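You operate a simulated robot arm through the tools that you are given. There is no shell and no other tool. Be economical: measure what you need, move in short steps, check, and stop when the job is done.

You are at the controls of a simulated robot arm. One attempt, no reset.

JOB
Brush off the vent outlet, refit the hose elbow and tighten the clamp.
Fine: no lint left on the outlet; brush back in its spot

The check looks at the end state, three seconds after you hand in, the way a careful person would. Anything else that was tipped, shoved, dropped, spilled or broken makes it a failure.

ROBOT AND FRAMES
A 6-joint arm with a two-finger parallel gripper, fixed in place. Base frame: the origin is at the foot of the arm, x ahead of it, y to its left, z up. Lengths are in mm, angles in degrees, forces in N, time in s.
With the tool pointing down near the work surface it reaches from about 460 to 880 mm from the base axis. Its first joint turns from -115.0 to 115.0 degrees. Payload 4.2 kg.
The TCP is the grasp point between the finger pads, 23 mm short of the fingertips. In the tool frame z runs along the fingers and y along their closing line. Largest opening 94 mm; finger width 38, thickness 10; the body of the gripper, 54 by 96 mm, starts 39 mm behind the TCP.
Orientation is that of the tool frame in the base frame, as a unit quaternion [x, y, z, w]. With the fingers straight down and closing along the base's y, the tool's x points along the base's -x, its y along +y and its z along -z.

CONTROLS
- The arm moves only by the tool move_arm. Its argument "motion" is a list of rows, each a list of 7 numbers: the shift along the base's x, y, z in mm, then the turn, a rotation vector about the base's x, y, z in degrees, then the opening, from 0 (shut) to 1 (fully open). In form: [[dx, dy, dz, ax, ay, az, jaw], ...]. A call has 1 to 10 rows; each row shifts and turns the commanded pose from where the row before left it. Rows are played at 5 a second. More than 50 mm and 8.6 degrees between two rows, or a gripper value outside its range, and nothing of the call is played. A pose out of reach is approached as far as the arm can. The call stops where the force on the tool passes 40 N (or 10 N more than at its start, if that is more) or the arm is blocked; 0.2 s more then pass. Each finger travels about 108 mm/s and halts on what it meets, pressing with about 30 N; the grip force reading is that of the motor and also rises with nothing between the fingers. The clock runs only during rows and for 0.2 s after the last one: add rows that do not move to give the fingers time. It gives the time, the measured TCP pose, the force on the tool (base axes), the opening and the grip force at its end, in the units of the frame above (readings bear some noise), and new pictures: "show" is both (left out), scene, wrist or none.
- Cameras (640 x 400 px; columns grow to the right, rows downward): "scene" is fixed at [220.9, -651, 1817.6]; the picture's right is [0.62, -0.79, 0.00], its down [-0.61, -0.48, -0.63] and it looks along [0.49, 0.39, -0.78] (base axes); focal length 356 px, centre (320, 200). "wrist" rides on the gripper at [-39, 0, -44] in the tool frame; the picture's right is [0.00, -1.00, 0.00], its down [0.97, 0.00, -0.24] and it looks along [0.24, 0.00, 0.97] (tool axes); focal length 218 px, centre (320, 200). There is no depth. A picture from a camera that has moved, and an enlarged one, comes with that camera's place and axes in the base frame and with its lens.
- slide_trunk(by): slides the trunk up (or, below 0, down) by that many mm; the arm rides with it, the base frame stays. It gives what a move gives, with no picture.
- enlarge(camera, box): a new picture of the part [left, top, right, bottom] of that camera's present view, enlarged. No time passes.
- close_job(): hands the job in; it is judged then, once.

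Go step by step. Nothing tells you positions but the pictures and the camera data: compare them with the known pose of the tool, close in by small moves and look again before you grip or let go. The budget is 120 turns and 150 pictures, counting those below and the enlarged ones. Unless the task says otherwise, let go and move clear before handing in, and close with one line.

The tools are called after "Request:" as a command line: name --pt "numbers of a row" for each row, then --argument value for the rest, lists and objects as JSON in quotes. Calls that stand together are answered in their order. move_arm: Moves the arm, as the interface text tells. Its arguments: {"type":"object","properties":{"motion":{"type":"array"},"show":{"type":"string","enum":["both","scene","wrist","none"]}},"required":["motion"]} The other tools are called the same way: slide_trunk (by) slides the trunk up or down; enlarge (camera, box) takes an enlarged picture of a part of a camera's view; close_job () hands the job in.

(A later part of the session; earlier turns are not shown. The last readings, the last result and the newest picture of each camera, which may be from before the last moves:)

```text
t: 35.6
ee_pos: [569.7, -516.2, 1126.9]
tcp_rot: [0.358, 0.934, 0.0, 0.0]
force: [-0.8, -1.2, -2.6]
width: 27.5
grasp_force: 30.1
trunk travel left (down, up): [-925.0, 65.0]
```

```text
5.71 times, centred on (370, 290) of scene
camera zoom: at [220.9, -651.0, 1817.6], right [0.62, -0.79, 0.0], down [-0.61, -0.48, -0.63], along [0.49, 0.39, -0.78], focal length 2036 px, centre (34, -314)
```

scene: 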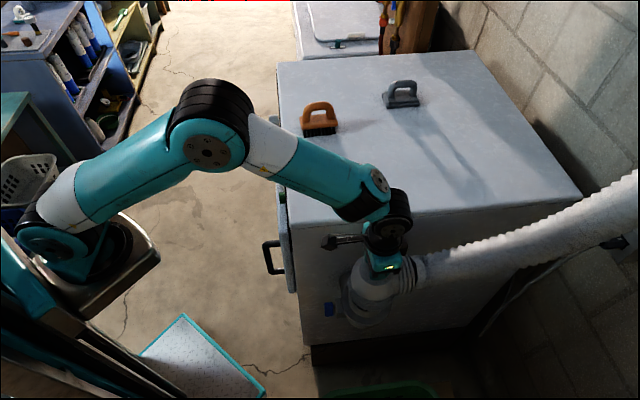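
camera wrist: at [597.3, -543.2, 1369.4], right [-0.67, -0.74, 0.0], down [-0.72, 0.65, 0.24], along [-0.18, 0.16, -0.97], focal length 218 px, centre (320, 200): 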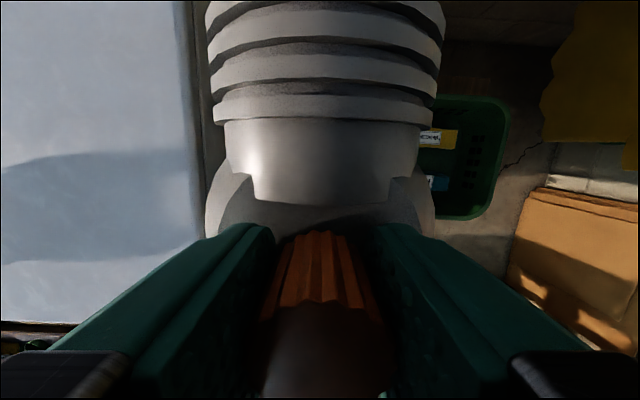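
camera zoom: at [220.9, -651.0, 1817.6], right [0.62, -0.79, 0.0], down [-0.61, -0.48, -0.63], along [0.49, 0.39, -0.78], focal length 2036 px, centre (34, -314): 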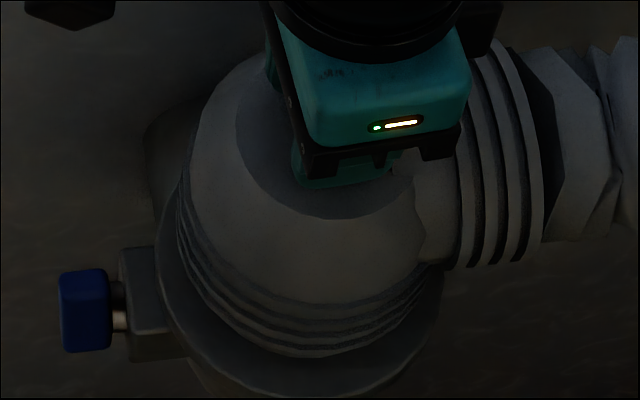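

The collar is already past the rim without resistance, so it's sliding over the pipe. Continuing down to seat it.

Request:
move_arm --pt "0 0 -6 0 0 0 0.2" --pt "0 0 -6 0 0 0 0.2" --pt "0 0 -6 0 0 0 0.2" --pt "0 0 -5 0 0 0 0.2" --pt "0 0 0 0 0 0 0.2" --show "none"

Request:
enlarge --camera "scene" --box '[335, 255, 405, 325]'

```text
t: 36.8
ee_pos: [569.1, -516.9, 1104.5]
tcp_rot: [0.357, 0.934, -0.001, 0.001]
force: [-3.6, -1.8, 21.6]
width: 27.7
grasp_force: 30.3
trunk travel left (down, up): [-925.0, 65.0]
```

```text
5.71 times, centred on (370, 290) of scene
camera zoom: at [220.9, -651.0, 1817.6], right [0.62, -0.79, 0.0], down [-0.61, -0.48, -0.63], along [0.49, 0.39, -0.78], focal length 2036 px, centre (34, -314)
```

zoom: 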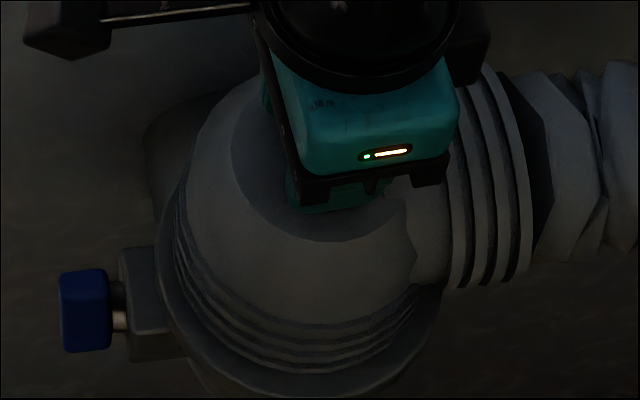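

Resistance of 22 N appears. A bit more press to see whether it is fully seated.

Request:
move_arm --pt "0 0 -2 0 0 0 0.2" --pt "0 0 -2 0 0 0 0.2" --pt "0 0 0 0 0 0 0.2" --show "none"

Request:
enlarge --camera "scene" --box '[335, 255, 405, 325]'

```text
t: 37.4
ee_pos: [569.1, -517.3, 1103.6]
tcp_rot: [0.358, 0.934, -0.001, 0.003]
force: [-6.4, 4.7, 17.8]
width: 27.3
grasp_force: 29.5
trunk travel left (down, up): [-925.0, 65.0]
stopped in row 2: the force on the tool passed its limit (the readings are from after the stop); the commanded pose is now the measured one
```

```text
5.71 times, centred on (370, 290) of scene
camera zoom: at [220.9, -651.0, 1817.6], right [0.62, -0.79, 0.0], down [-0.61, -0.48, -0.63], along [0.49, 0.39, -0.78], focal length 2036 px, centre (34, -314)
```

zoom: 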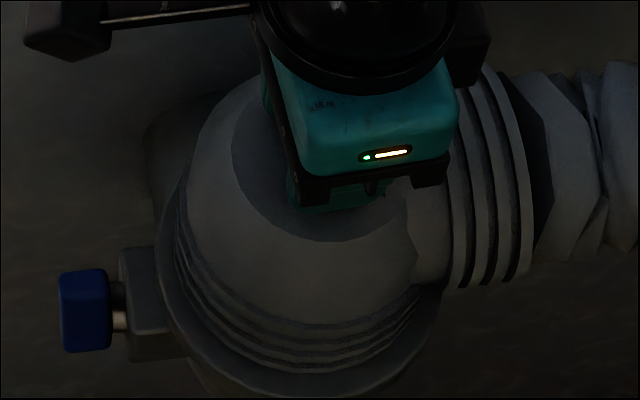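

It stops hard, so it appears seated. I'll release the knob, rise and look from above and the side.

Request:
move_arm --pt "0 0 1.5 0 0 0 0.2" --pt "0 0 0 0 0 0 0.5" --pt "0 0 0 0 0 0 0.8" --pt "0 0 30 0 0 0 0.8" --pt "0 0 40 0 0 0 0.8" --pt "0 0 40 0 0 0 0.8" --pt "-30 -30 20 0 0 0 0.8" --pt "-30 -30 0 0 0 0 0.8" --pt "0 0 0 0 0 0 0.8"

Request:
enlarge --camera "wrist" --box '[60, 60, 300, 220]'

Request:
enlarge --camera "scene" --box '[320, 245, 410, 335]'

```text
t: 39.4
ee_pos: [512.0, -577.0, 1233.1]
tcp_rot: [0.358, 0.934, -0.002, 0.002]
force: [0.6, 0.1, -0.2]
width: 75.0
grasp_force: 0.1
trunk travel left (down, up): [-925.0, 65.0]
camera wrist: at [540.3, -601.9, 1278.6], right [-0.67, -0.74, 0.0], down [-0.72, 0.65, 0.23], along [-0.17, 0.16, -0.97], focal length 218 px, centre (320, 200)
```

scene: 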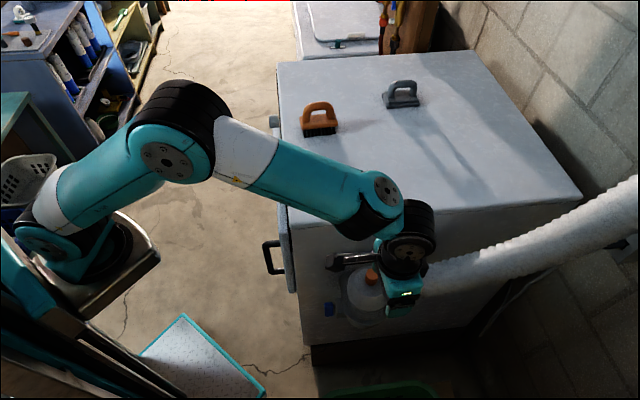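
wrist: 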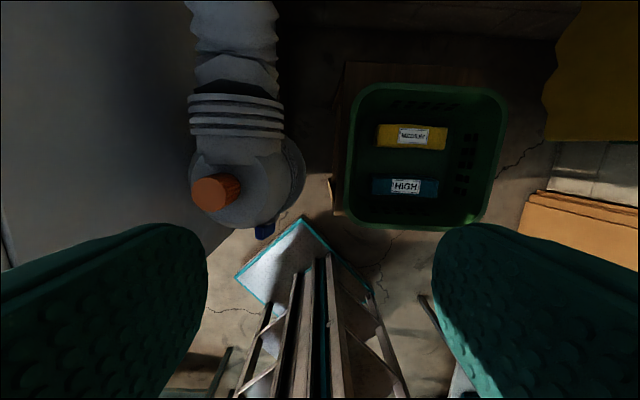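

```text
2.50 times, centred on (180, 140) of wrist
camera zoom: at [540.3, -601.9, 1278.6], right [-0.67, -0.74, 0.0], down [-0.72, 0.65, 0.23], along [-0.17, 0.16, -0.97], focal length 546 px, centre (670, 350)
```

zoom: 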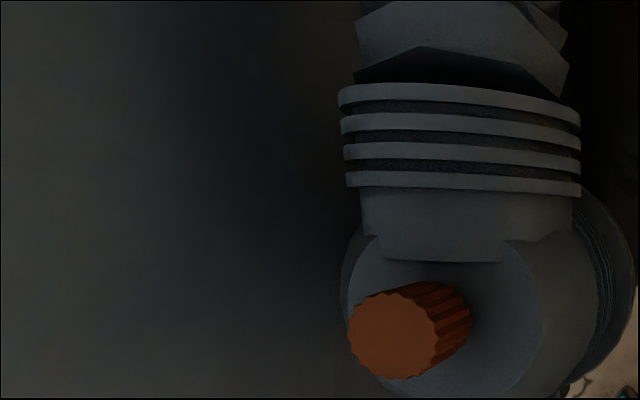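

```text
4.44 times, centred on (365, 290) of scene
camera zoom: at [220.9, -651.0, 1817.6], right [0.62, -0.79, 0.0], down [-0.61, -0.48, -0.63], along [0.49, 0.39, -0.78], focal length 1584 px, centre (120, -200)
```

zoom: 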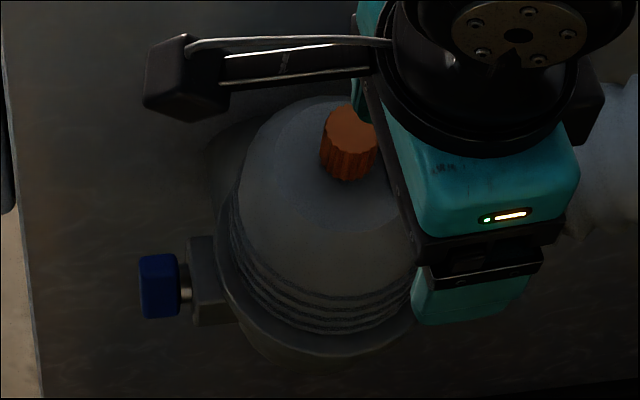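

The elbow stands upright, seated on the outlet. The blue clamp knob sits at about (503, -455, 965) with its axis along the hose line, so I'll turn the tool horizontal in front of it to look closely.

Request:
move_arm --pt "-10 33 0 0 0 -3 0.8" --pt "-10 33 0 0 0 0 0.8" --pt "-10 33 0 0 0 0 0.8" --pt "-10 33 0 0 0 0 0.8" --pt "-9 31 0 -6 -6 0 0.8" --pt "0 0 -20 -6 -6 0 0.8" --pt "0 0 -20 -6 -6 0 0.8" --pt "0 0 -20 -6 -6 0 0.8" --pt "0 0 -20 -6 -6 0 0.8" --pt "0 0 0 0 0 0 0.8"

```text
t: 41.6
ee_pos: [462.2, -414.5, 1156.4]
tcp_rot: [0.356, 0.86, -0.139, 0.337]
force: [-0.2, -0.3, 0.1]
width: 75.3
grasp_force: 0.1
trunk travel left (down, up): [-925.0, 65.0]
camera wrist: at [460.4, -412.5, 1215.4], right [-0.71, -0.71, 0.0], down [-0.62, 0.62, -0.48], along [0.34, -0.34, -0.88], focal length 218 px, centre (320, 200)
```

scene: 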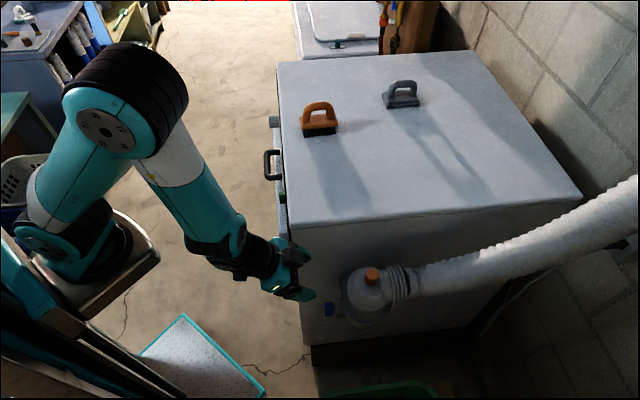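
wrist: 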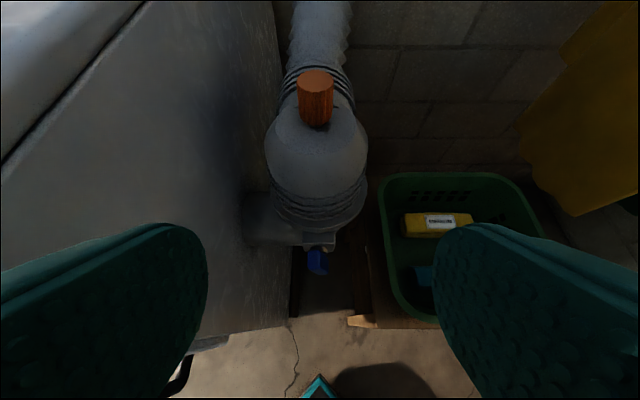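

Works well. Finishing the rotation to horizontal and lowering toward the knob's height.

Request:
move_arm --pt "0 0 -25 -5.6 -5.6 0 0.8" --pt "0 0 -25 -5.6 -5.6 0 0.8" --pt "0 0 -25 -5.6 -5.6 0 0.8" --pt "0 0 -25 -5.6 -5.6 0 0.8" --pt "0 0 -25 -5.6 -5.6 0 0.8" --pt "0 0 -25 -5.6 -5.6 0 0.8" --pt "0 0 0 0 0 0 0.8"

Request:
enlarge --camera "wrist" --box '[240, 140, 400, 260]'

```text
t: 42.6
ee_pos: [503.9, -502.8, 1082.3]
tcp_rot: [0.312, 0.738, -0.218, 0.558]
force: [-36.6, 33.3, 26.3]
width: 74.4
grasp_force: 0.1
out of reach, approached as far as the arm can: row 2, 3, 4, 5
trunk travel left (down, up): [-925.0, 65.0]
stopped in row 5: the force on the tool passed its limit (the readings are from after the stop); the commanded pose is now the measured one
camera wrist: at [480.6, -481.0, 1131.8], right [-0.7, -0.71, -0.03], down [-0.34, 0.37, -0.86], along [0.62, -0.6, -0.51], focal length 218 px, centre (320, 200)
```

scene: 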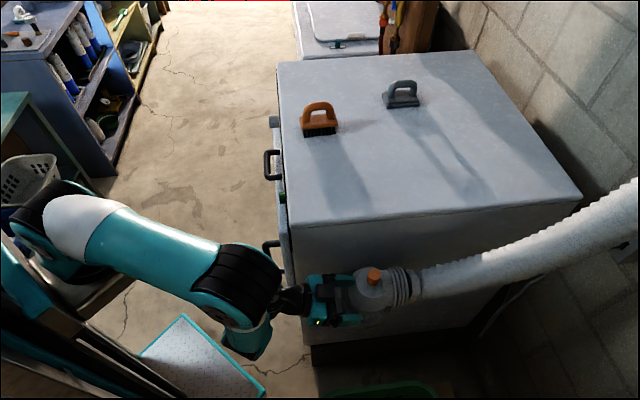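
wrist: 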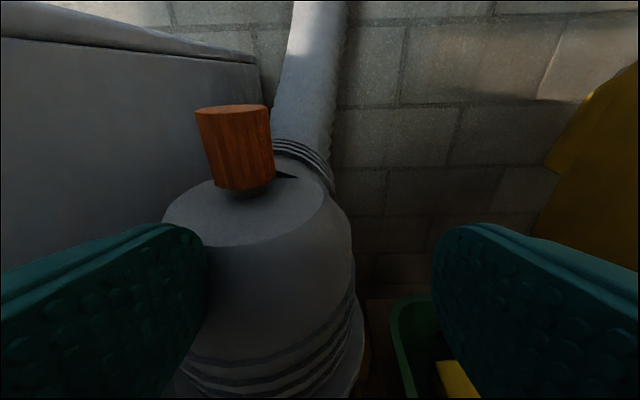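

```text
3.33 times, centred on (320, 200) of wrist
camera zoom: at [480.6, -481.0, 1131.8], right [-0.7, -0.71, -0.03], down [-0.34, 0.37, -0.86], along [0.62, -0.6, -0.51], focal length 728 px, centre (320, 200)
```

zoom: 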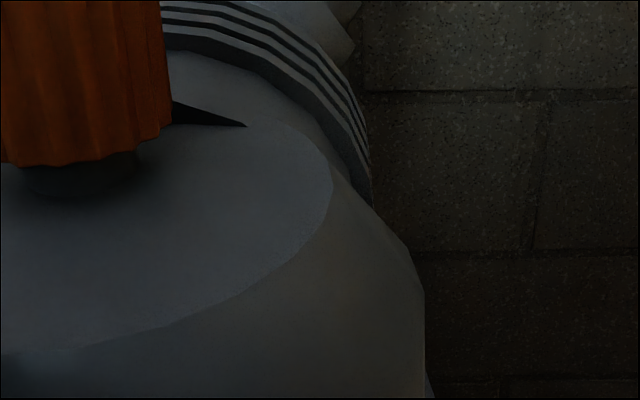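

The arm ran out of reach mid-turn and swung against the elbow. Backing straight off along the tool axis gently and checking nothing shifted.

Request:
move_arm --pt "-15 15 8 0 0 0 0.8" --pt "-20 20 15 0 0 0 0.8" --pt "0 0 0 0 0 0 0.8"

Request:
enlarge --camera "scene" --box '[310, 240, 430, 350]'

```text
t: 43.4
ee_pos: [488.2, -508.3, 1107.0]
tcp_rot: [0.309, 0.741, -0.219, 0.554]
force: [-0.5, -0.9, -0.5]
width: 75.3
grasp_force: 0.1
out of reach, approached as far as the arm can: row 1, 2
trunk travel left (down, up): [-925.0, 65.0]
camera wrist: at [466.0, -486.6, 1158.7], right [-0.7, -0.71, -0.02], down [-0.35, 0.37, -0.86], along [0.62, -0.6, -0.51], focal length 218 px, centre (320, 200)
```

scene: 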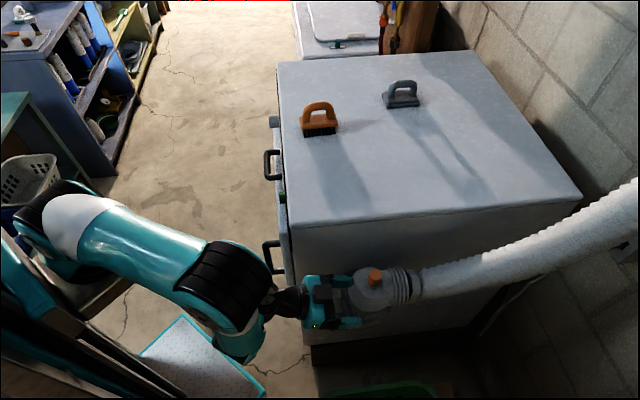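
wrist: 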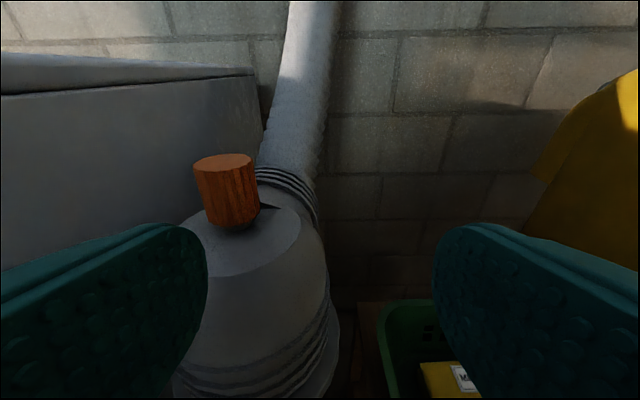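

```text
3.64 times, centred on (370, 295) of scene
camera zoom: at [220.9, -651.0, 1817.6], right [0.62, -0.79, 0.0], down [-0.61, -0.48, -0.63], along [0.49, 0.39, -0.78], focal length 1296 px, centre (138, -146)
```

zoom: 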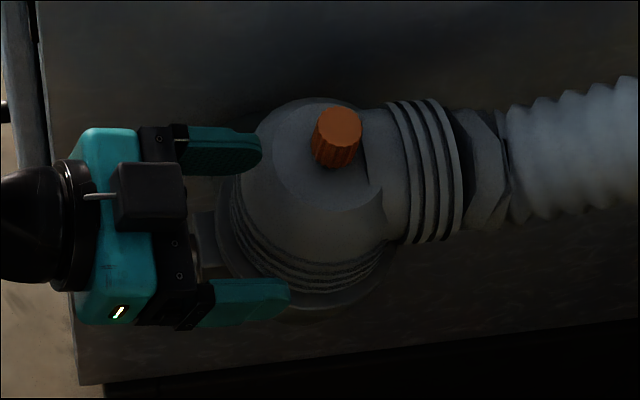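

The elbow is undisturbed. The arm can't fold that close at this height, so I'll raise out first and untilt.

Request:
move_arm --pt "0 0 40 0 0 0 0.8" --pt "0 0 40 6 6 0 0.8" --pt "0 0 30 6 6 0 0.8" --pt "0 0 0 0 0 0 0.8"

```text
t: 44.4
ee_pos: [489.6, -506.7, 1220.4]
tcp_rot: [0.342, 0.813, -0.173, 0.439]
force: [-0.8, 0.0, -0.5]
width: 74.9
grasp_force: 0.1
trunk travel left (down, up): [-925.0, 65.0]
camera wrist: at [477.6, -494.8, 1277.8], right [-0.71, -0.71, -0.02], down [-0.51, 0.53, -0.67], along [0.49, -0.47, -0.74], focal length 218 px, centre (320, 200)
```

scene: 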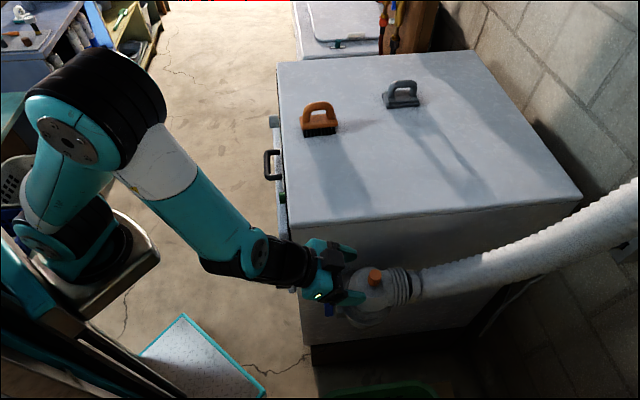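
wrist: 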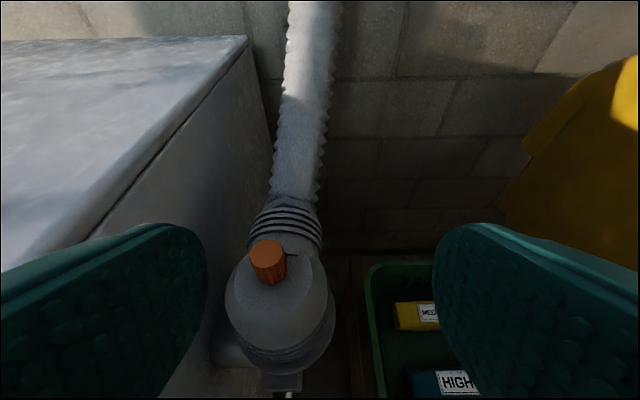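

The arm is back in its normal posture. I'll raise to around z 1415, turn the tool fully horizontal there, then use the trunk to bring it down to the knob's height.

Request:
move_arm --pt "-8 21 39 0 0 0 0.8" --pt "-8 21 39 0 0 0 0.8" --pt "-8 21 39 0 0 0 0.8" --pt "-8 21 39 0 0 0 0.8" --pt "-8 21 39 0 0 0 0.8" --pt "0 0 0 -6 -6 0 0.8" --pt "0 0 0 -6 -6 0 0.8" --pt "0 0 0 -6 -6 0 0.8" --pt "0 0 0 -6 -6 0 0.8" --pt "0 0 0 0 0 0 0.8" --show "scene"

```text
t: 46.6
ee_pos: [468.6, -439.9, 1439.2]
tcp_rot: [0.273, 0.65, -0.264, 0.658]
force: [-0.4, 0.8, 0.1]
width: 75.0
grasp_force: 0.1
out of reach, approached as far as the arm can: row 7, 8, 9
trunk travel left (down, up): [-925.0, 65.0]
```

scene: 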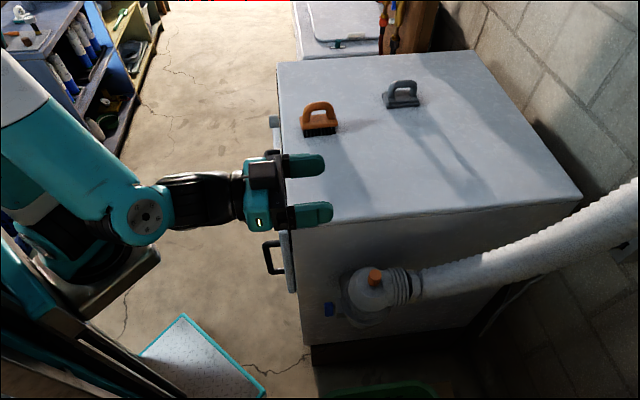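

Horizontal achieved, limited to about 640 mm radius at this height. Trying slightly higher to get a bit more retraction room.

Request:
move_arm --pt "0 0 45 0 0 0 0.8" --pt "0 0 45 0 0 0 0.8" --pt "0 0 45 0 0 0 0.8" --pt "0 0 0 0 0 0 0.8" --show "both"

```text
t: 47.6
ee_pos: [472.9, -439.4, 1573.2]
tcp_rot: [0.272, 0.65, -0.263, 0.659]
force: [1.0, 0.0, 0.0]
width: 75.2
grasp_force: 0.1
trunk travel left (down, up): [-925.0, 65.0]
camera wrist: at [439.6, -407.8, 1612.1], right [-0.7, -0.71, -0.02], down [-0.16, 0.18, -0.97], along [0.7, -0.68, -0.23], focal length 218 px, centre (320, 200)
```

scene: 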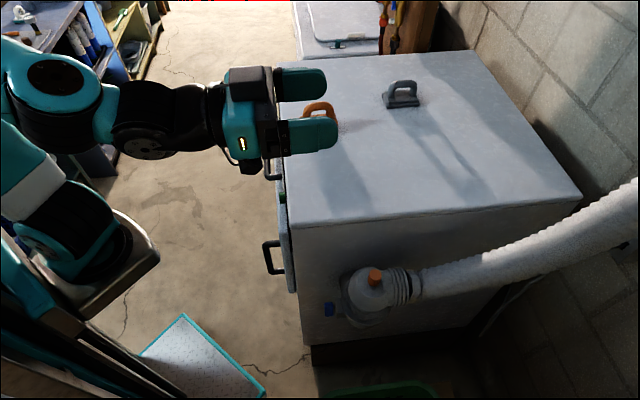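
wrist: 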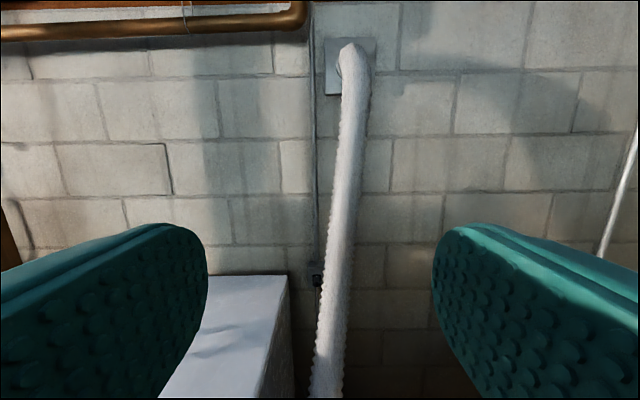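

Request:
move_arm --pt "-15 23 0 0 0 0 0.8" --pt "-16 24 0 0 0 0 0.8" --pt "0 0 0 0 0 0 0.8" --show "none"

```text
t: 48.4
ee_pos: [441.8, -412.6, 1562.4]
tcp_rot: [0.271, 0.65, -0.263, 0.659]
force: [0.0, -0.2, 0.4]
width: 75.2
grasp_force: 0.1
out of reach, approached as far as the arm can: row 2
trunk travel left (down, up): [-925.0, 65.0]
```

Tool sits 40 mm in front of the knob plane, at n offset small. Sliding the trunk down in stages, checking force.

Request:
slide_trunk --by -300

Request:
move_arm --pt "0 0 0 0 0 0 0.8"

```text
t: 51.4
ee_pos: [442.0, -411.7, 1262.8]
tcp_rot: [0.27, 0.651, -0.261, 0.66]
force: [0.5, 0.3, 0.7]
width: 75.1
grasp_force: 0.0
trunk travel left (down, up): [-625.0, 365.0]
```

```text
t: 51.8
ee_pos: [442.4, -412.1, 1261.8]
tcp_rot: [0.271, 0.65, -0.262, 0.66]
force: [-0.1, 0.1, 0.2]
width: 75.2
grasp_force: 0.1
trunk travel left (down, up): [-625.0, 365.0]
camera wrist: at [409.0, -381.0, 1302.0], right [-0.7, -0.72, -0.02], down [-0.16, 0.17, -0.97], along [0.7, -0.68, -0.23], focal length 218 px, centre (320, 200)
```

scene: 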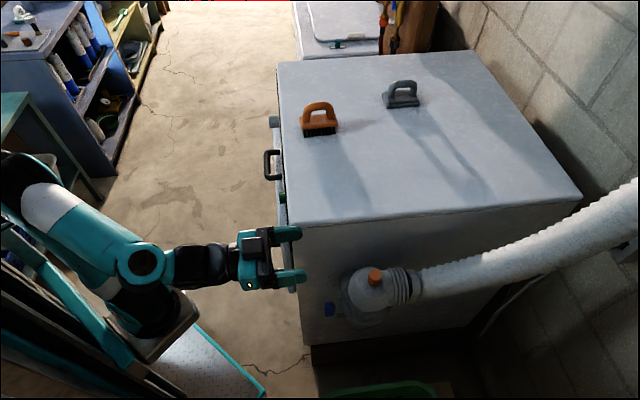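
wrist: 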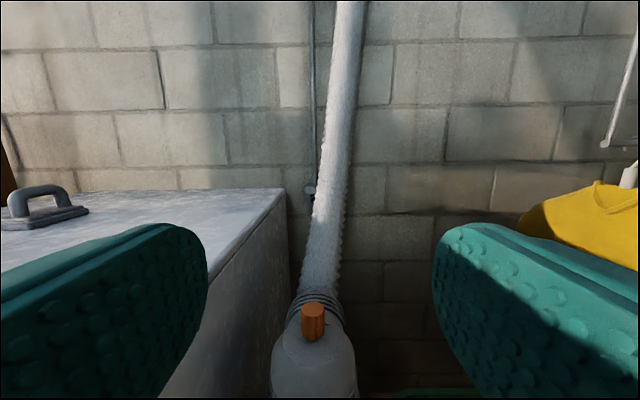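

Clear so far. Sliding down another 240 mm.

Request:
slide_trunk --by -240

Request:
move_arm --pt "0 0 0 0 0 0 0.8"

Request:
enlarge --camera "wrist" --box '[240, 200, 400, 300]'

```text
t: 54.3
ee_pos: [441.9, -411.9, 1022.1]
tcp_rot: [0.271, 0.65, -0.263, 0.659]
force: [-0.6, 0.4, -0.4]
width: 75.0
grasp_force: 0.1
trunk travel left (down, up): [-385.0, 605.0]
```

```text
t: 54.7
ee_pos: [441.6, -412.8, 1023.1]
tcp_rot: [0.271, 0.651, -0.262, 0.659]
force: [-0.1, 0.3, 1.2]
width: 75.3
grasp_force: 0.0
trunk travel left (down, up): [-385.0, 605.0]
camera wrist: at [409.0, -381.0, 1062.0], right [-0.7, -0.72, -0.02], down [-0.16, 0.17, -0.97], along [0.7, -0.68, -0.23], focal length 218 px, centre (320, 200)
```

scene: 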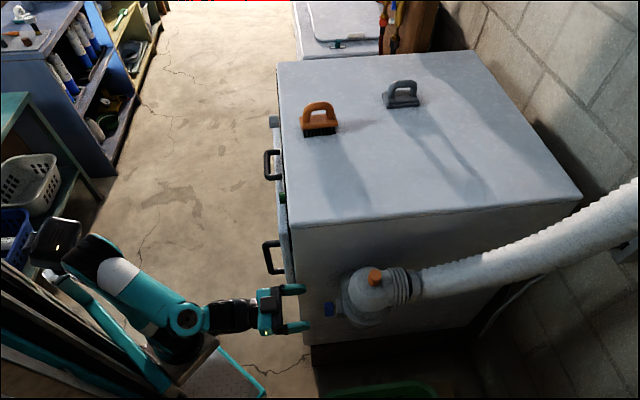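
wrist: 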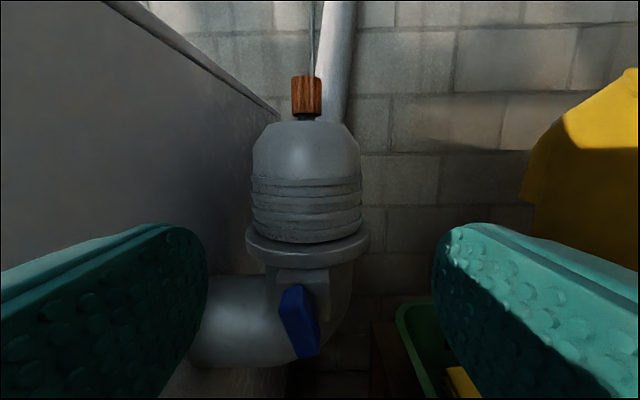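

```text
4.00 times, centred on (320, 250) of wrist
camera zoom: at [409.0, -381.0, 1062.0], right [-0.7, -0.72, -0.02], down [-0.16, 0.17, -0.97], along [0.7, -0.68, -0.23], focal length 873 px, centre (320, 0)
```

zoom: 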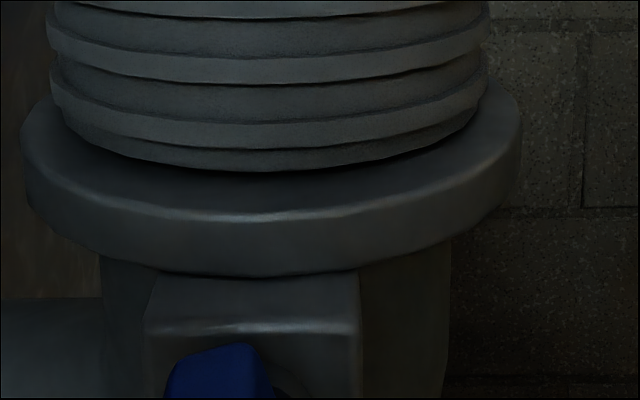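

Excellent view: the elbow sits evenly on the flange, and the clamp has a blue wing knob slightly tilted. I'll enlarge the wing for its exact angle.

Request:
enlarge --camera "wrist" --box '[240, 260, 368, 380]'

Request:
enlarge --camera "scene" --box '[300, 270, 380, 340]'

```text
3.33 times, centred on (304, 320) of wrist
camera zoom: at [409.0, -381.0, 1062.0], right [-0.7, -0.72, -0.02], down [-0.16, 0.17, -0.97], along [0.7, -0.68, -0.23], focal length 728 px, centre (373, -200)
```

zoom: 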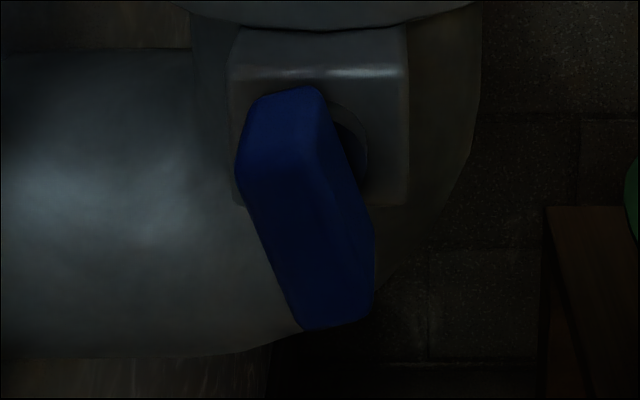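

```text
5.71 times, centred on (340, 305) of scene
camera zoom: at [220.9, -651.0, 1817.6], right [0.62, -0.79, 0.0], down [-0.61, -0.48, -0.63], along [0.49, 0.39, -0.78], focal length 2036 px, centre (206, -400)
```

zoom: 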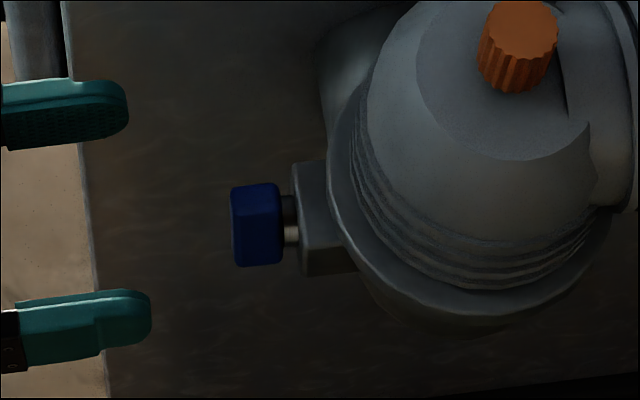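

The wing is tilted about 21° with its front face near s=666 (≈ (495, -447, 957)). I'll roll the tool to match, lower in line, and recheck before advancing.

Request:
move_arm --pt "4.7 4.7 -22 -4.95 4.95 0 0.6" --pt "4.7 4.7 -22 -4.95 4.95 0 0.6" --pt "0 0 -22 -4.95 4.95 0 0.6" --pt "0 0 0 0 0 0 0.6"

Request:
enlarge --camera "wrist" --box '[240, 180, 400, 280]'

```text
t: 55.7
ee_pos: [451.5, -403.9, 958.1]
tcp_rot: [0.148, 0.691, -0.376, 0.599]
force: [-0.3, 0.2, 0.5]
width: 56.4
grasp_force: 0.1
out of reach, approached as far as the arm can: row 3
trunk travel left (down, up): [-385.0, 605.0]
camera wrist: at [429.1, -362.6, 995.7], right [-0.66, -0.67, 0.34], down [-0.4, -0.07, -0.91], along [0.64, -0.74, -0.22], focal length 218 px, centre (320, 200)
```

scene: 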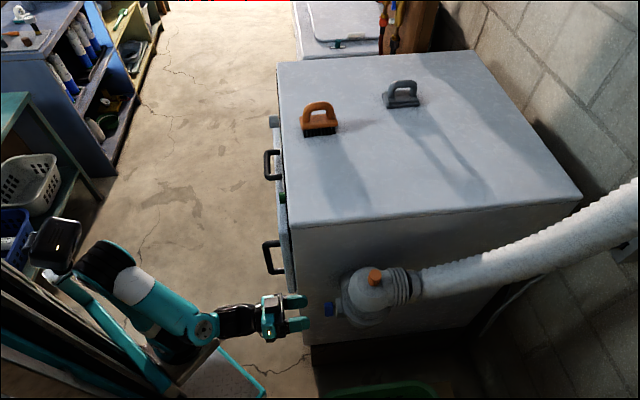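
wrist: 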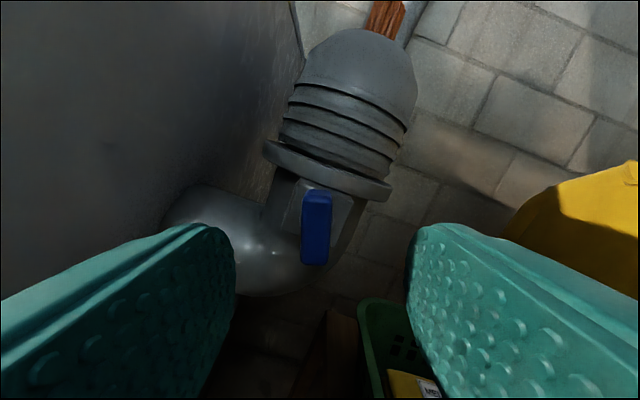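

```text
4.00 times, centred on (320, 230) of wrist
camera zoom: at [429.1, -362.6, 995.7], right [-0.66, -0.67, 0.34], down [-0.4, -0.07, -0.91], along [0.64, -0.74, -0.22], focal length 873 px, centre (320, 80)
```

zoom: 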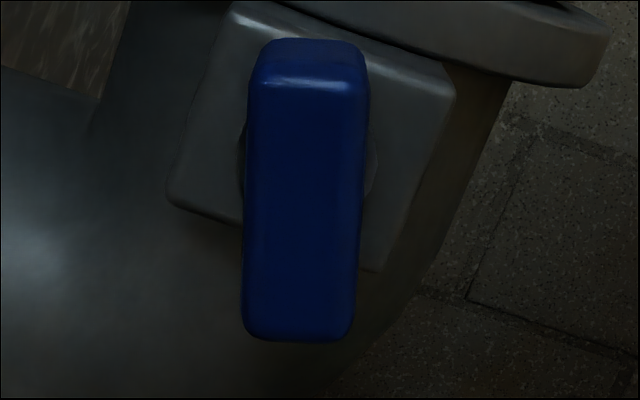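

Roll alignment is nearly perfect, with the wing 2–3 mm off-centre. Correcting and advancing most of the way.

Request:
move_arm --pt "14 -13 -2 0.7 -0.7 0 0.6" --pt "14 -13 -1.5 0.7 -0.7 0 0.6" --pt "0 0 0 0 0 0 0.6" --show "wrist"

```text
t: 56.5
ee_pos: [479.1, -431.5, 955.1]
tcp_rot: [0.16, 0.688, -0.366, 0.607]
force: [0.3, 0.9, -0.4]
width: 56.5
grasp_force: 0.1
trunk travel left (down, up): [-385.0, 605.0]
camera wrist: at [456.3, -390.5, 993.4], right [-0.66, -0.68, 0.31], down [-0.38, -0.05, -0.92], along [0.64, -0.73, -0.23], focal length 218 px, centre (320, 200)
```

wrist: 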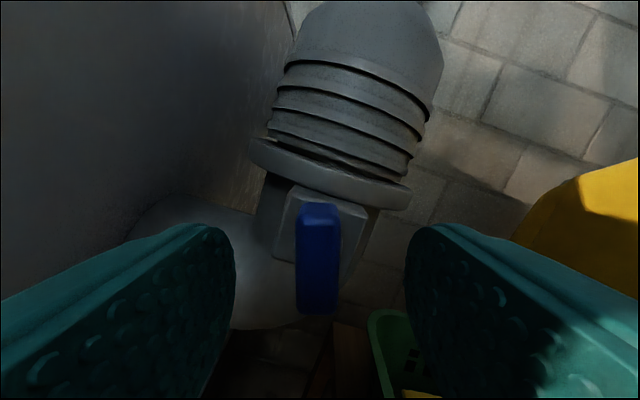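

Well centred. Advancing the last 20 mm and closing on the wing.

Request:
move_arm --pt "7.5 -6.5 0 0 0 0 0.6" --pt "7 -7 0 0 0 0 0.6" --pt "0 0 0 0 0 0 0.3" --pt "0 0 0 0 0 0 0.05" --pt "0 0 0 0 0 0 0.05" --pt "0 0 0 0 0 0 0.05" --show "wrist"

Request:
enlarge --camera "scene" --box '[300, 270, 380, 340]'

```text
t: 57.9
ee_pos: [495.0, -443.6, 956.4]
tcp_rot: [0.16, 0.687, -0.367, 0.606]
force: [-0.3, -5.4, 3.5]
width: 15.9
grasp_force: 45.2
trunk travel left (down, up): [-385.0, 605.0]
camera wrist: at [470.9, -403.1, 993.8], right [-0.66, -0.68, 0.31], down [-0.38, -0.05, -0.92], along [0.64, -0.73, -0.22], focal length 218 px, centre (320, 200)
```

wrist: 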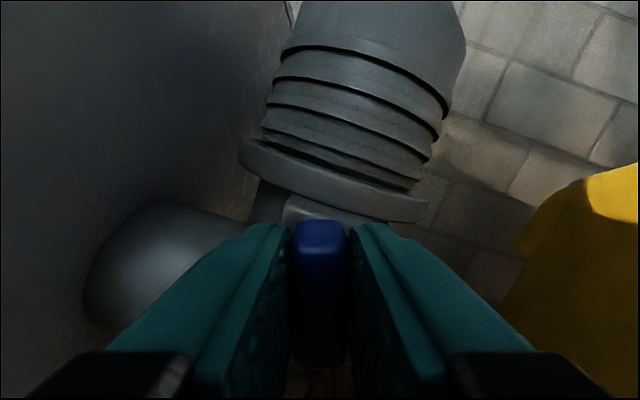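

```text
5.71 times, centred on (340, 305) of scene
camera zoom: at [220.9, -651.0, 1817.6], right [0.62, -0.79, 0.0], down [-0.61, -0.48, -0.63], along [0.49, 0.39, -0.78], focal length 2036 px, centre (206, -400)
```

zoom: 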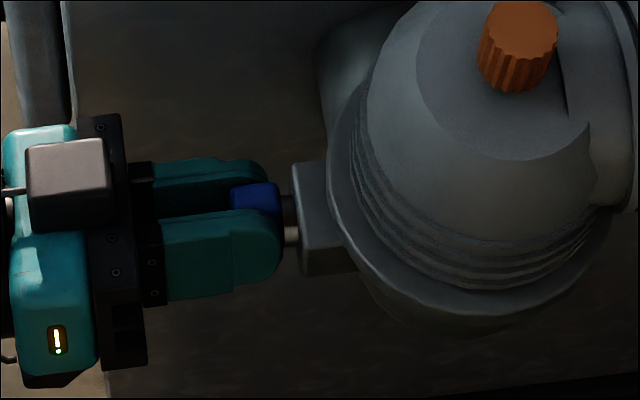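

Wing gripped. Turning clockwise (tightening) in small steps while watching the reaction.

Request:
move_arm --pt "0 0 0 4.24 -4.24 0 0.05" --pt "0 0 0 4.24 -4.24 0 0.05" --pt "0 0 0 4.24 -4.24 0 0.05" --pt "0 0 0 0 0 0 0.05" --show "wrist"

```text
t: 58.9
ee_pos: [493.7, -444.1, 957.1]
tcp_rot: [0.265, 0.652, -0.267, 0.658]
force: [-9.8, 1.5, 9.4]
width: 15.8
grasp_force: 45.2
trunk travel left (down, up): [-385.0, 605.0]
camera wrist: at [461.6, -412.3, 995.6], right [-0.7, -0.71, 0.0], down [-0.17, 0.16, -0.97], along [0.7, -0.68, -0.23], focal length 218 px, centre (320, 200)
```

wrist: 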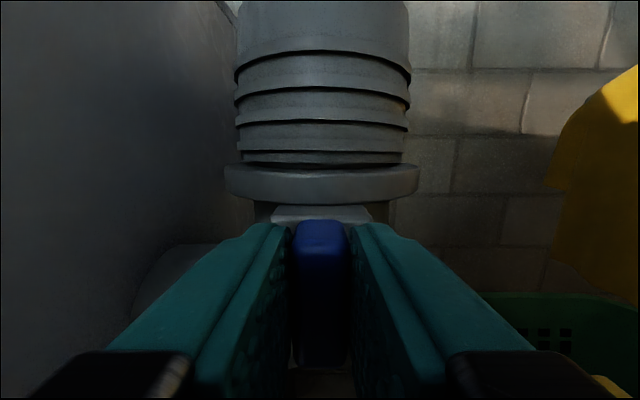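

The wing follows. Continuing clockwise.

Request:
move_arm --pt "0 0 0 5.6 -5.6 0 0.05" --pt "0 0 0 5.6 -5.6 0 0.05" --pt "0 0 0 5.6 -5.6 0 0.05" --pt "0 0 0 5.6 -5.6 0 0.05" --pt "0 0 0 0 0 0 0.05" --show "wrist"

```text
t: 60.2
ee_pos: [491.9, -447.3, 959.7]
tcp_rot: [0.433, 0.55, -0.089, 0.708]
force: [-19.2, -4.1, 4.2]
width: 32.8
grasp_force: 44.9
trunk travel left (down, up): [-385.0, 605.0]
stopped in row 5: the force on the tool passed its limit (the readings are from after the stop); the commanded pose is now the measured one
camera wrist: at [446.1, -428.5, 991.9], right [-0.6, -0.61, -0.51], down [0.2, 0.51, -0.84], along [0.77, -0.61, -0.19], focal length 218 px, centre (320, 200)
```

wrist: 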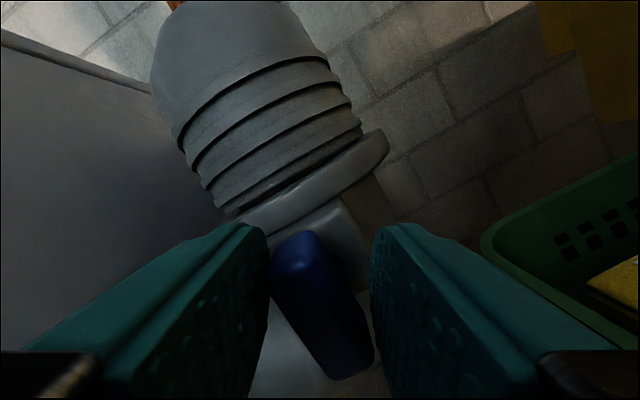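

The wing slipped in the fingers: it now resists. I'll open, and see the wing's actual angle.

Request:
move_arm --pt "0 0 0 0 0 0 0.6" --pt "-7 7 0 0 0 0 0.6" --pt "-14 14 0 0 0 0 0.6" --pt "0 0 0 -5 5 0 0.6" --pt "0 0 0 -5 5 0 0.6" --pt "0 0 0 -5 5 0 0.6" --pt "0 0 0 -5 5 0 0.6" --pt "0 0 0 0 0 0 0.6" --show "wrist"

Request:
enlarge --camera "scene" --box '[300, 270, 380, 340]'

```text
t: 62.0
ee_pos: [473.9, -425.3, 957.5]
tcp_rot: [0.283, 0.642, -0.252, 0.666]
force: [0.3, -0.3, -0.4]
width: 56.3
grasp_force: 0.1
trunk travel left (down, up): [-385.0, 605.0]
camera wrist: at [439.8, -394.6, 996.6], right [-0.7, -0.71, -0.05], down [-0.13, 0.19, -0.97], along [0.7, -0.67, -0.23], focal length 218 px, centre (320, 200)
```

wrist: 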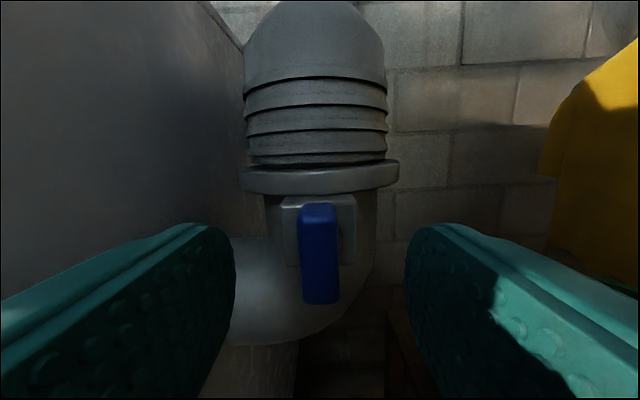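

```text
5.71 times, centred on (340, 305) of scene
camera zoom: at [220.9, -651.0, 1817.6], right [0.62, -0.79, 0.0], down [-0.61, -0.48, -0.63], along [0.49, 0.39, -0.78], focal length 2036 px, centre (206, -400)
```

zoom: 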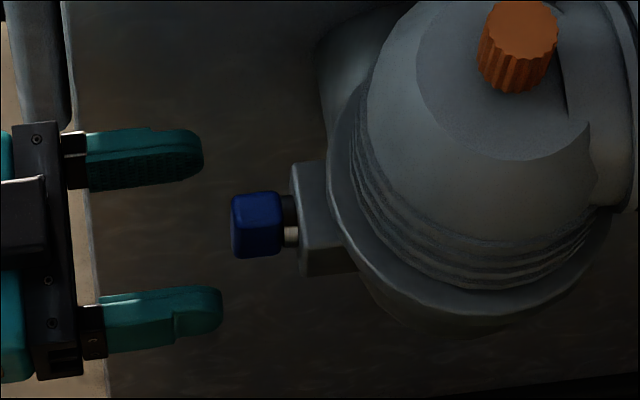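

The wing is now vertical, having turned about 20° and held. I'll regrip it squarely and test whether it tightens further clockwise.

Request:
move_arm --pt "9.5 -9.5 0 -2 2 0 0.6" --pt "9.5 -9.5 0 0 0 0 0.6" --pt "0 0 0 0 0 0 0.3" --pt "0 0 0 0 0 0 0" --pt "0 0 0 0 0 0 0" --pt "0 0 0 0 0 0 0" --show "wrist"

Request:
move_arm --pt "0 0 0 2.1 -2.1 0 0" --pt "0 0 0 2.1 -2.1 0 0" --pt "0 0 0 2.1 -2.1 0 0" --pt "0 0 0 0 0 0 0" --show "wrist"

```text
t: 63.4
ee_pos: [492.0, -442.9, 958.1]
tcp_rot: [0.267, 0.649, -0.268, 0.659]
force: [4.4, 3.9, -0.6]
width: 16.1
grasp_force: 45.1
trunk travel left (down, up): [-385.0, 605.0]
camera wrist: at [459.8, -410.8, 996.7], right [-0.7, -0.71, 0.0], down [-0.16, 0.16, -0.97], along [0.7, -0.68, -0.23], focal length 218 px, centre (320, 200)
```

wrist: 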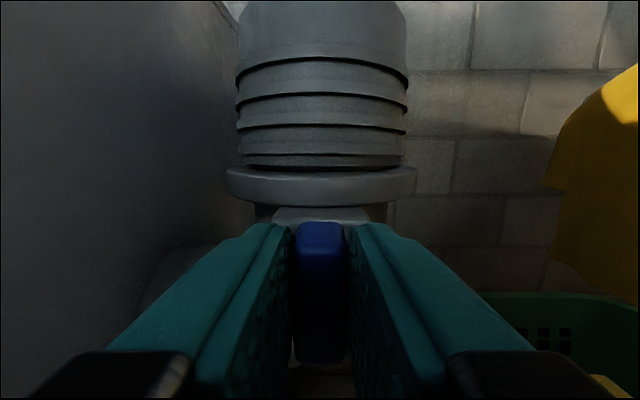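

```text
t: 64.4
ee_pos: [491.1, -442.6, 958.3]
tcp_rot: [0.318, 0.626, -0.219, 0.678]
force: [-11.6, 18.3, -1.6]
width: 20.0
grasp_force: 44.8
trunk travel left (down, up): [-385.0, 605.0]
camera wrist: at [455.5, -415.5, 996.9], right [-0.69, -0.7, -0.16], down [-0.05, 0.27, -0.96], along [0.72, -0.66, -0.22], focal length 218 px, centre (320, 200)
```

wrist: 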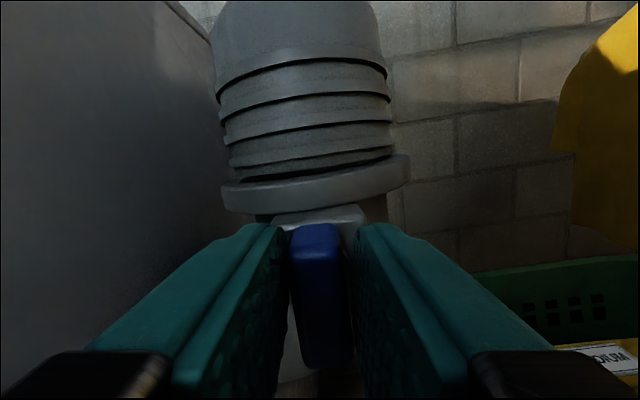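

There is a firm stop clockwise at vertical. To be sure which end is "tight", I'll test how it behaves the other way before deciding.

Request:
move_arm --pt "0 0 0 -3.2 3.2 0 0" --pt "0 0 0 -3.2 3.2 0 0" --pt "0 0 0 -4.2 4.2 0 0" --pt "0 0 0 -4.2 4.2 0 0" --pt "0 0 0 -4.2 4.2 0 0" --pt "0 0 0 -4.2 4.2 0 0" --pt "0 0 0 0 0 0 0" --show "wrist"

```text
t: 66.0
ee_pos: [493.8, -441.7, 957.8]
tcp_rot: [0.123, 0.692, -0.394, 0.591]
force: [25.3, 28.1, 8.1]
width: 16.3
grasp_force: 45.5
trunk travel left (down, up): [-385.0, 605.0]
camera wrist: at [472.5, -398.4, 994.5], right [-0.64, -0.66, 0.4], down [-0.44, -0.12, -0.89], along [0.64, -0.74, -0.21], focal length 218 px, centre (320, 200)
```

wrist: 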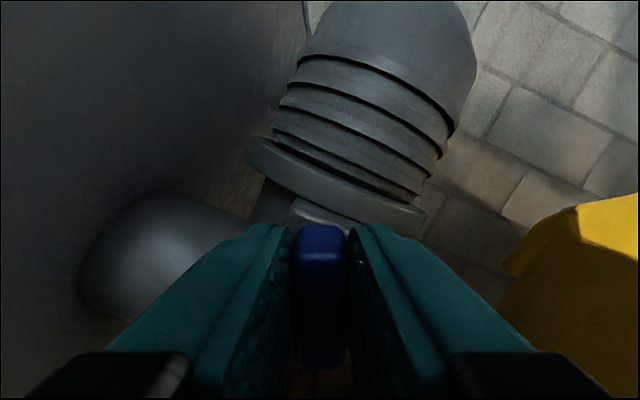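

It moves freely back past its start angle; the side force indicates a small centring error. I'll shift 1.5 mm toward the wall and continue exploring counter-clockwise.

Request:
move_arm --pt "1.5 1.5 0 0 0 0 0" --pt "0 0 0 -4.2 4.2 0 0" --pt "0 0 0 -4.2 4.2 0 0" --pt "0 0 0 0 0 0 0" --show "wrist"

```text
t: 67.0
ee_pos: [494.6, -441.0, 957.7]
tcp_rot: [0.052, 0.703, -0.453, 0.546]
force: [14.3, 18.7, -1.4]
width: 15.8
grasp_force: 45.1
trunk travel left (down, up): [-385.0, 605.0]
camera wrist: at [478.3, -392.6, 990.0], right [-0.57, -0.58, 0.58], down [-0.56, -0.24, -0.79], along [0.6, -0.77, -0.19], focal length 218 px, centre (320, 200)
```

wrist: 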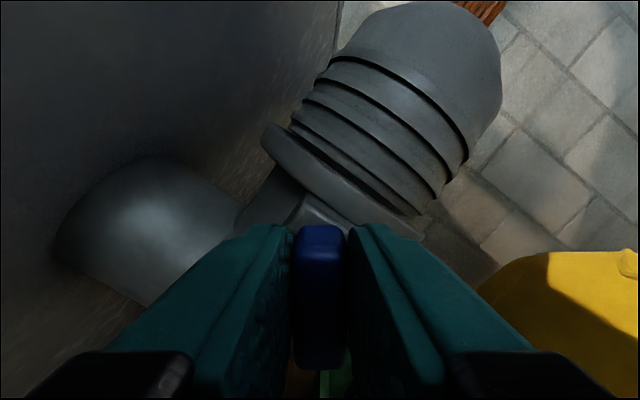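

Still turning freely. Continuing to find the far end.

Request:
move_arm --pt "1 1 0 -4.9 4.9 0 0" --pt "0 0 0 -4.9 4.9 0 0" --pt "0 0 0 -4.9 4.9 0 0" --pt "0 0 0 -4.9 4.9 0 0" --pt "0 0 0 -4.9 4.9 0 0" --pt "0 0 0 -4.9 4.9 0 0" --pt "0 0 0 0 0 0 0" --show "wrist"

```text
t: 68.4
ee_pos: [496.9, -438.3, 955.2]
tcp_rot: [-0.196, 0.685, -0.604, 0.357]
force: [7.1, 14.3, -5.1]
width: 16.2
grasp_force: 45.6
trunk travel left (down, up): [-385.0, 605.0]
stopped in row 7: the force on the tool passed its limit (the readings are from after the stop); the commanded pose is now the measured one
camera wrist: at [490.2, -380.7, 965.7], right [-0.16, -0.19, 0.97], down [-0.82, -0.51, -0.24], along [0.54, -0.84, -0.08], focal length 218 px, centre (320, 200)
```

wrist: 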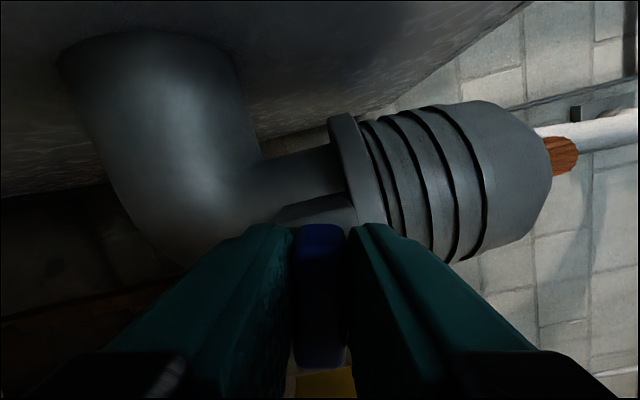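

Request:
move_arm --pt "1 1.5 -1 -2.8 2.8 0 0" --pt "0.5 0.5 -0.5 -3.5 3.5 0 0" --pt "0 0 0 -3.5 3.5 0 0" --pt "0 0 0 -3.5 3.5 0 0" --pt "0 0 0 0 0 0 0" --show "wrist"

Request:
enlarge --camera "scene" --box '[300, 270, 380, 340]'

```text
t: 69.6
ee_pos: [496.6, -438.7, 952.1]
tcp_rot: [0.303, -0.647, 0.655, -0.246]
force: [3.0, 3.5, -14.0]
width: 16.3
grasp_force: 44.8
trunk travel left (down, up): [-385.0, 605.0]
camera wrist: at [491.7, -379.6, 951.2], right [0.07, 0.04, 1.0], down [-0.85, -0.53, 0.08], along [0.53, -0.85, 0.0], focal length 218 px, centre (320, 200)
```

wrist: 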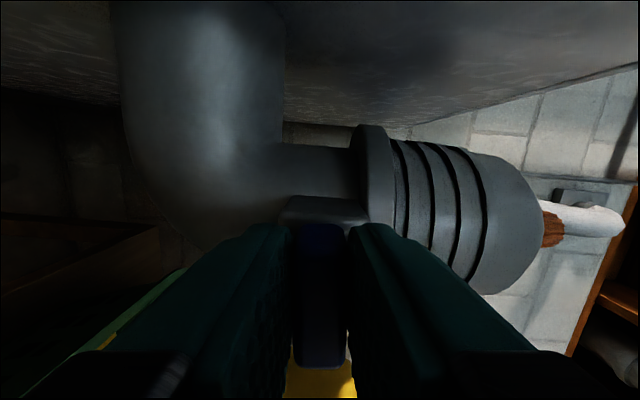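

```text
5.71 times, centred on (340, 305) of scene
camera zoom: at [220.9, -651.0, 1817.6], right [0.62, -0.79, 0.0], down [-0.61, -0.48, -0.63], along [0.49, 0.39, -0.78], focal length 2036 px, centre (206, -400)
```

zoom: 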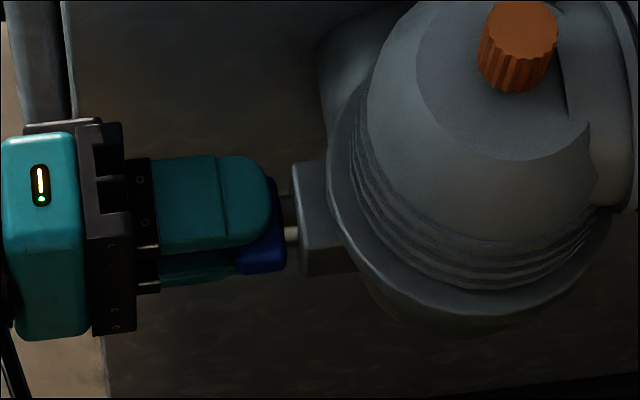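

The wing keeps turning to about 95° without slipping. Continuing a bit more to find the end stop.

Request:
move_arm --pt "0 0 -0.5 -4.2 4.2 0 0" --pt "0 0 -0.5 -4.2 4.2 0 0" --pt "0 0 0 -4.2 4.2 0 0" --pt "0 0 0 -4.2 4.2 0 0" --pt "0 0 0 0 0 0 0" --show "wrist"

```text
t: 70.8
ee_pos: [497.0, -439.8, 950.3]
tcp_rot: [0.429, -0.575, 0.689, -0.103]
force: [-10.7, -3.1, -34.7]
width: 16.4
grasp_force: 44.6
trunk travel left (down, up): [-385.0, 605.0]
camera wrist: at [488.3, -382.8, 934.2], right [0.35, 0.32, 0.88], down [-0.76, -0.45, 0.47], along [0.54, -0.84, 0.08], focal length 218 px, centre (320, 200)
```

wrist: 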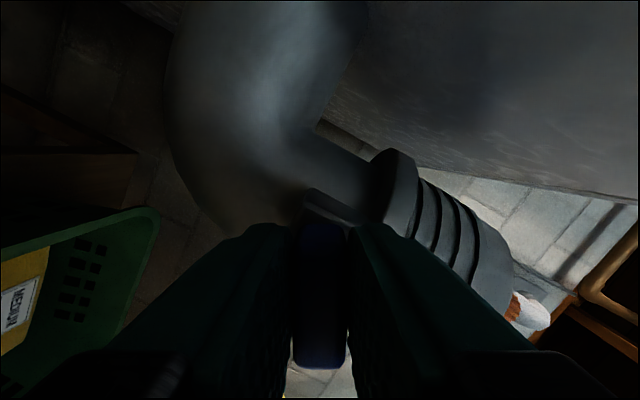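

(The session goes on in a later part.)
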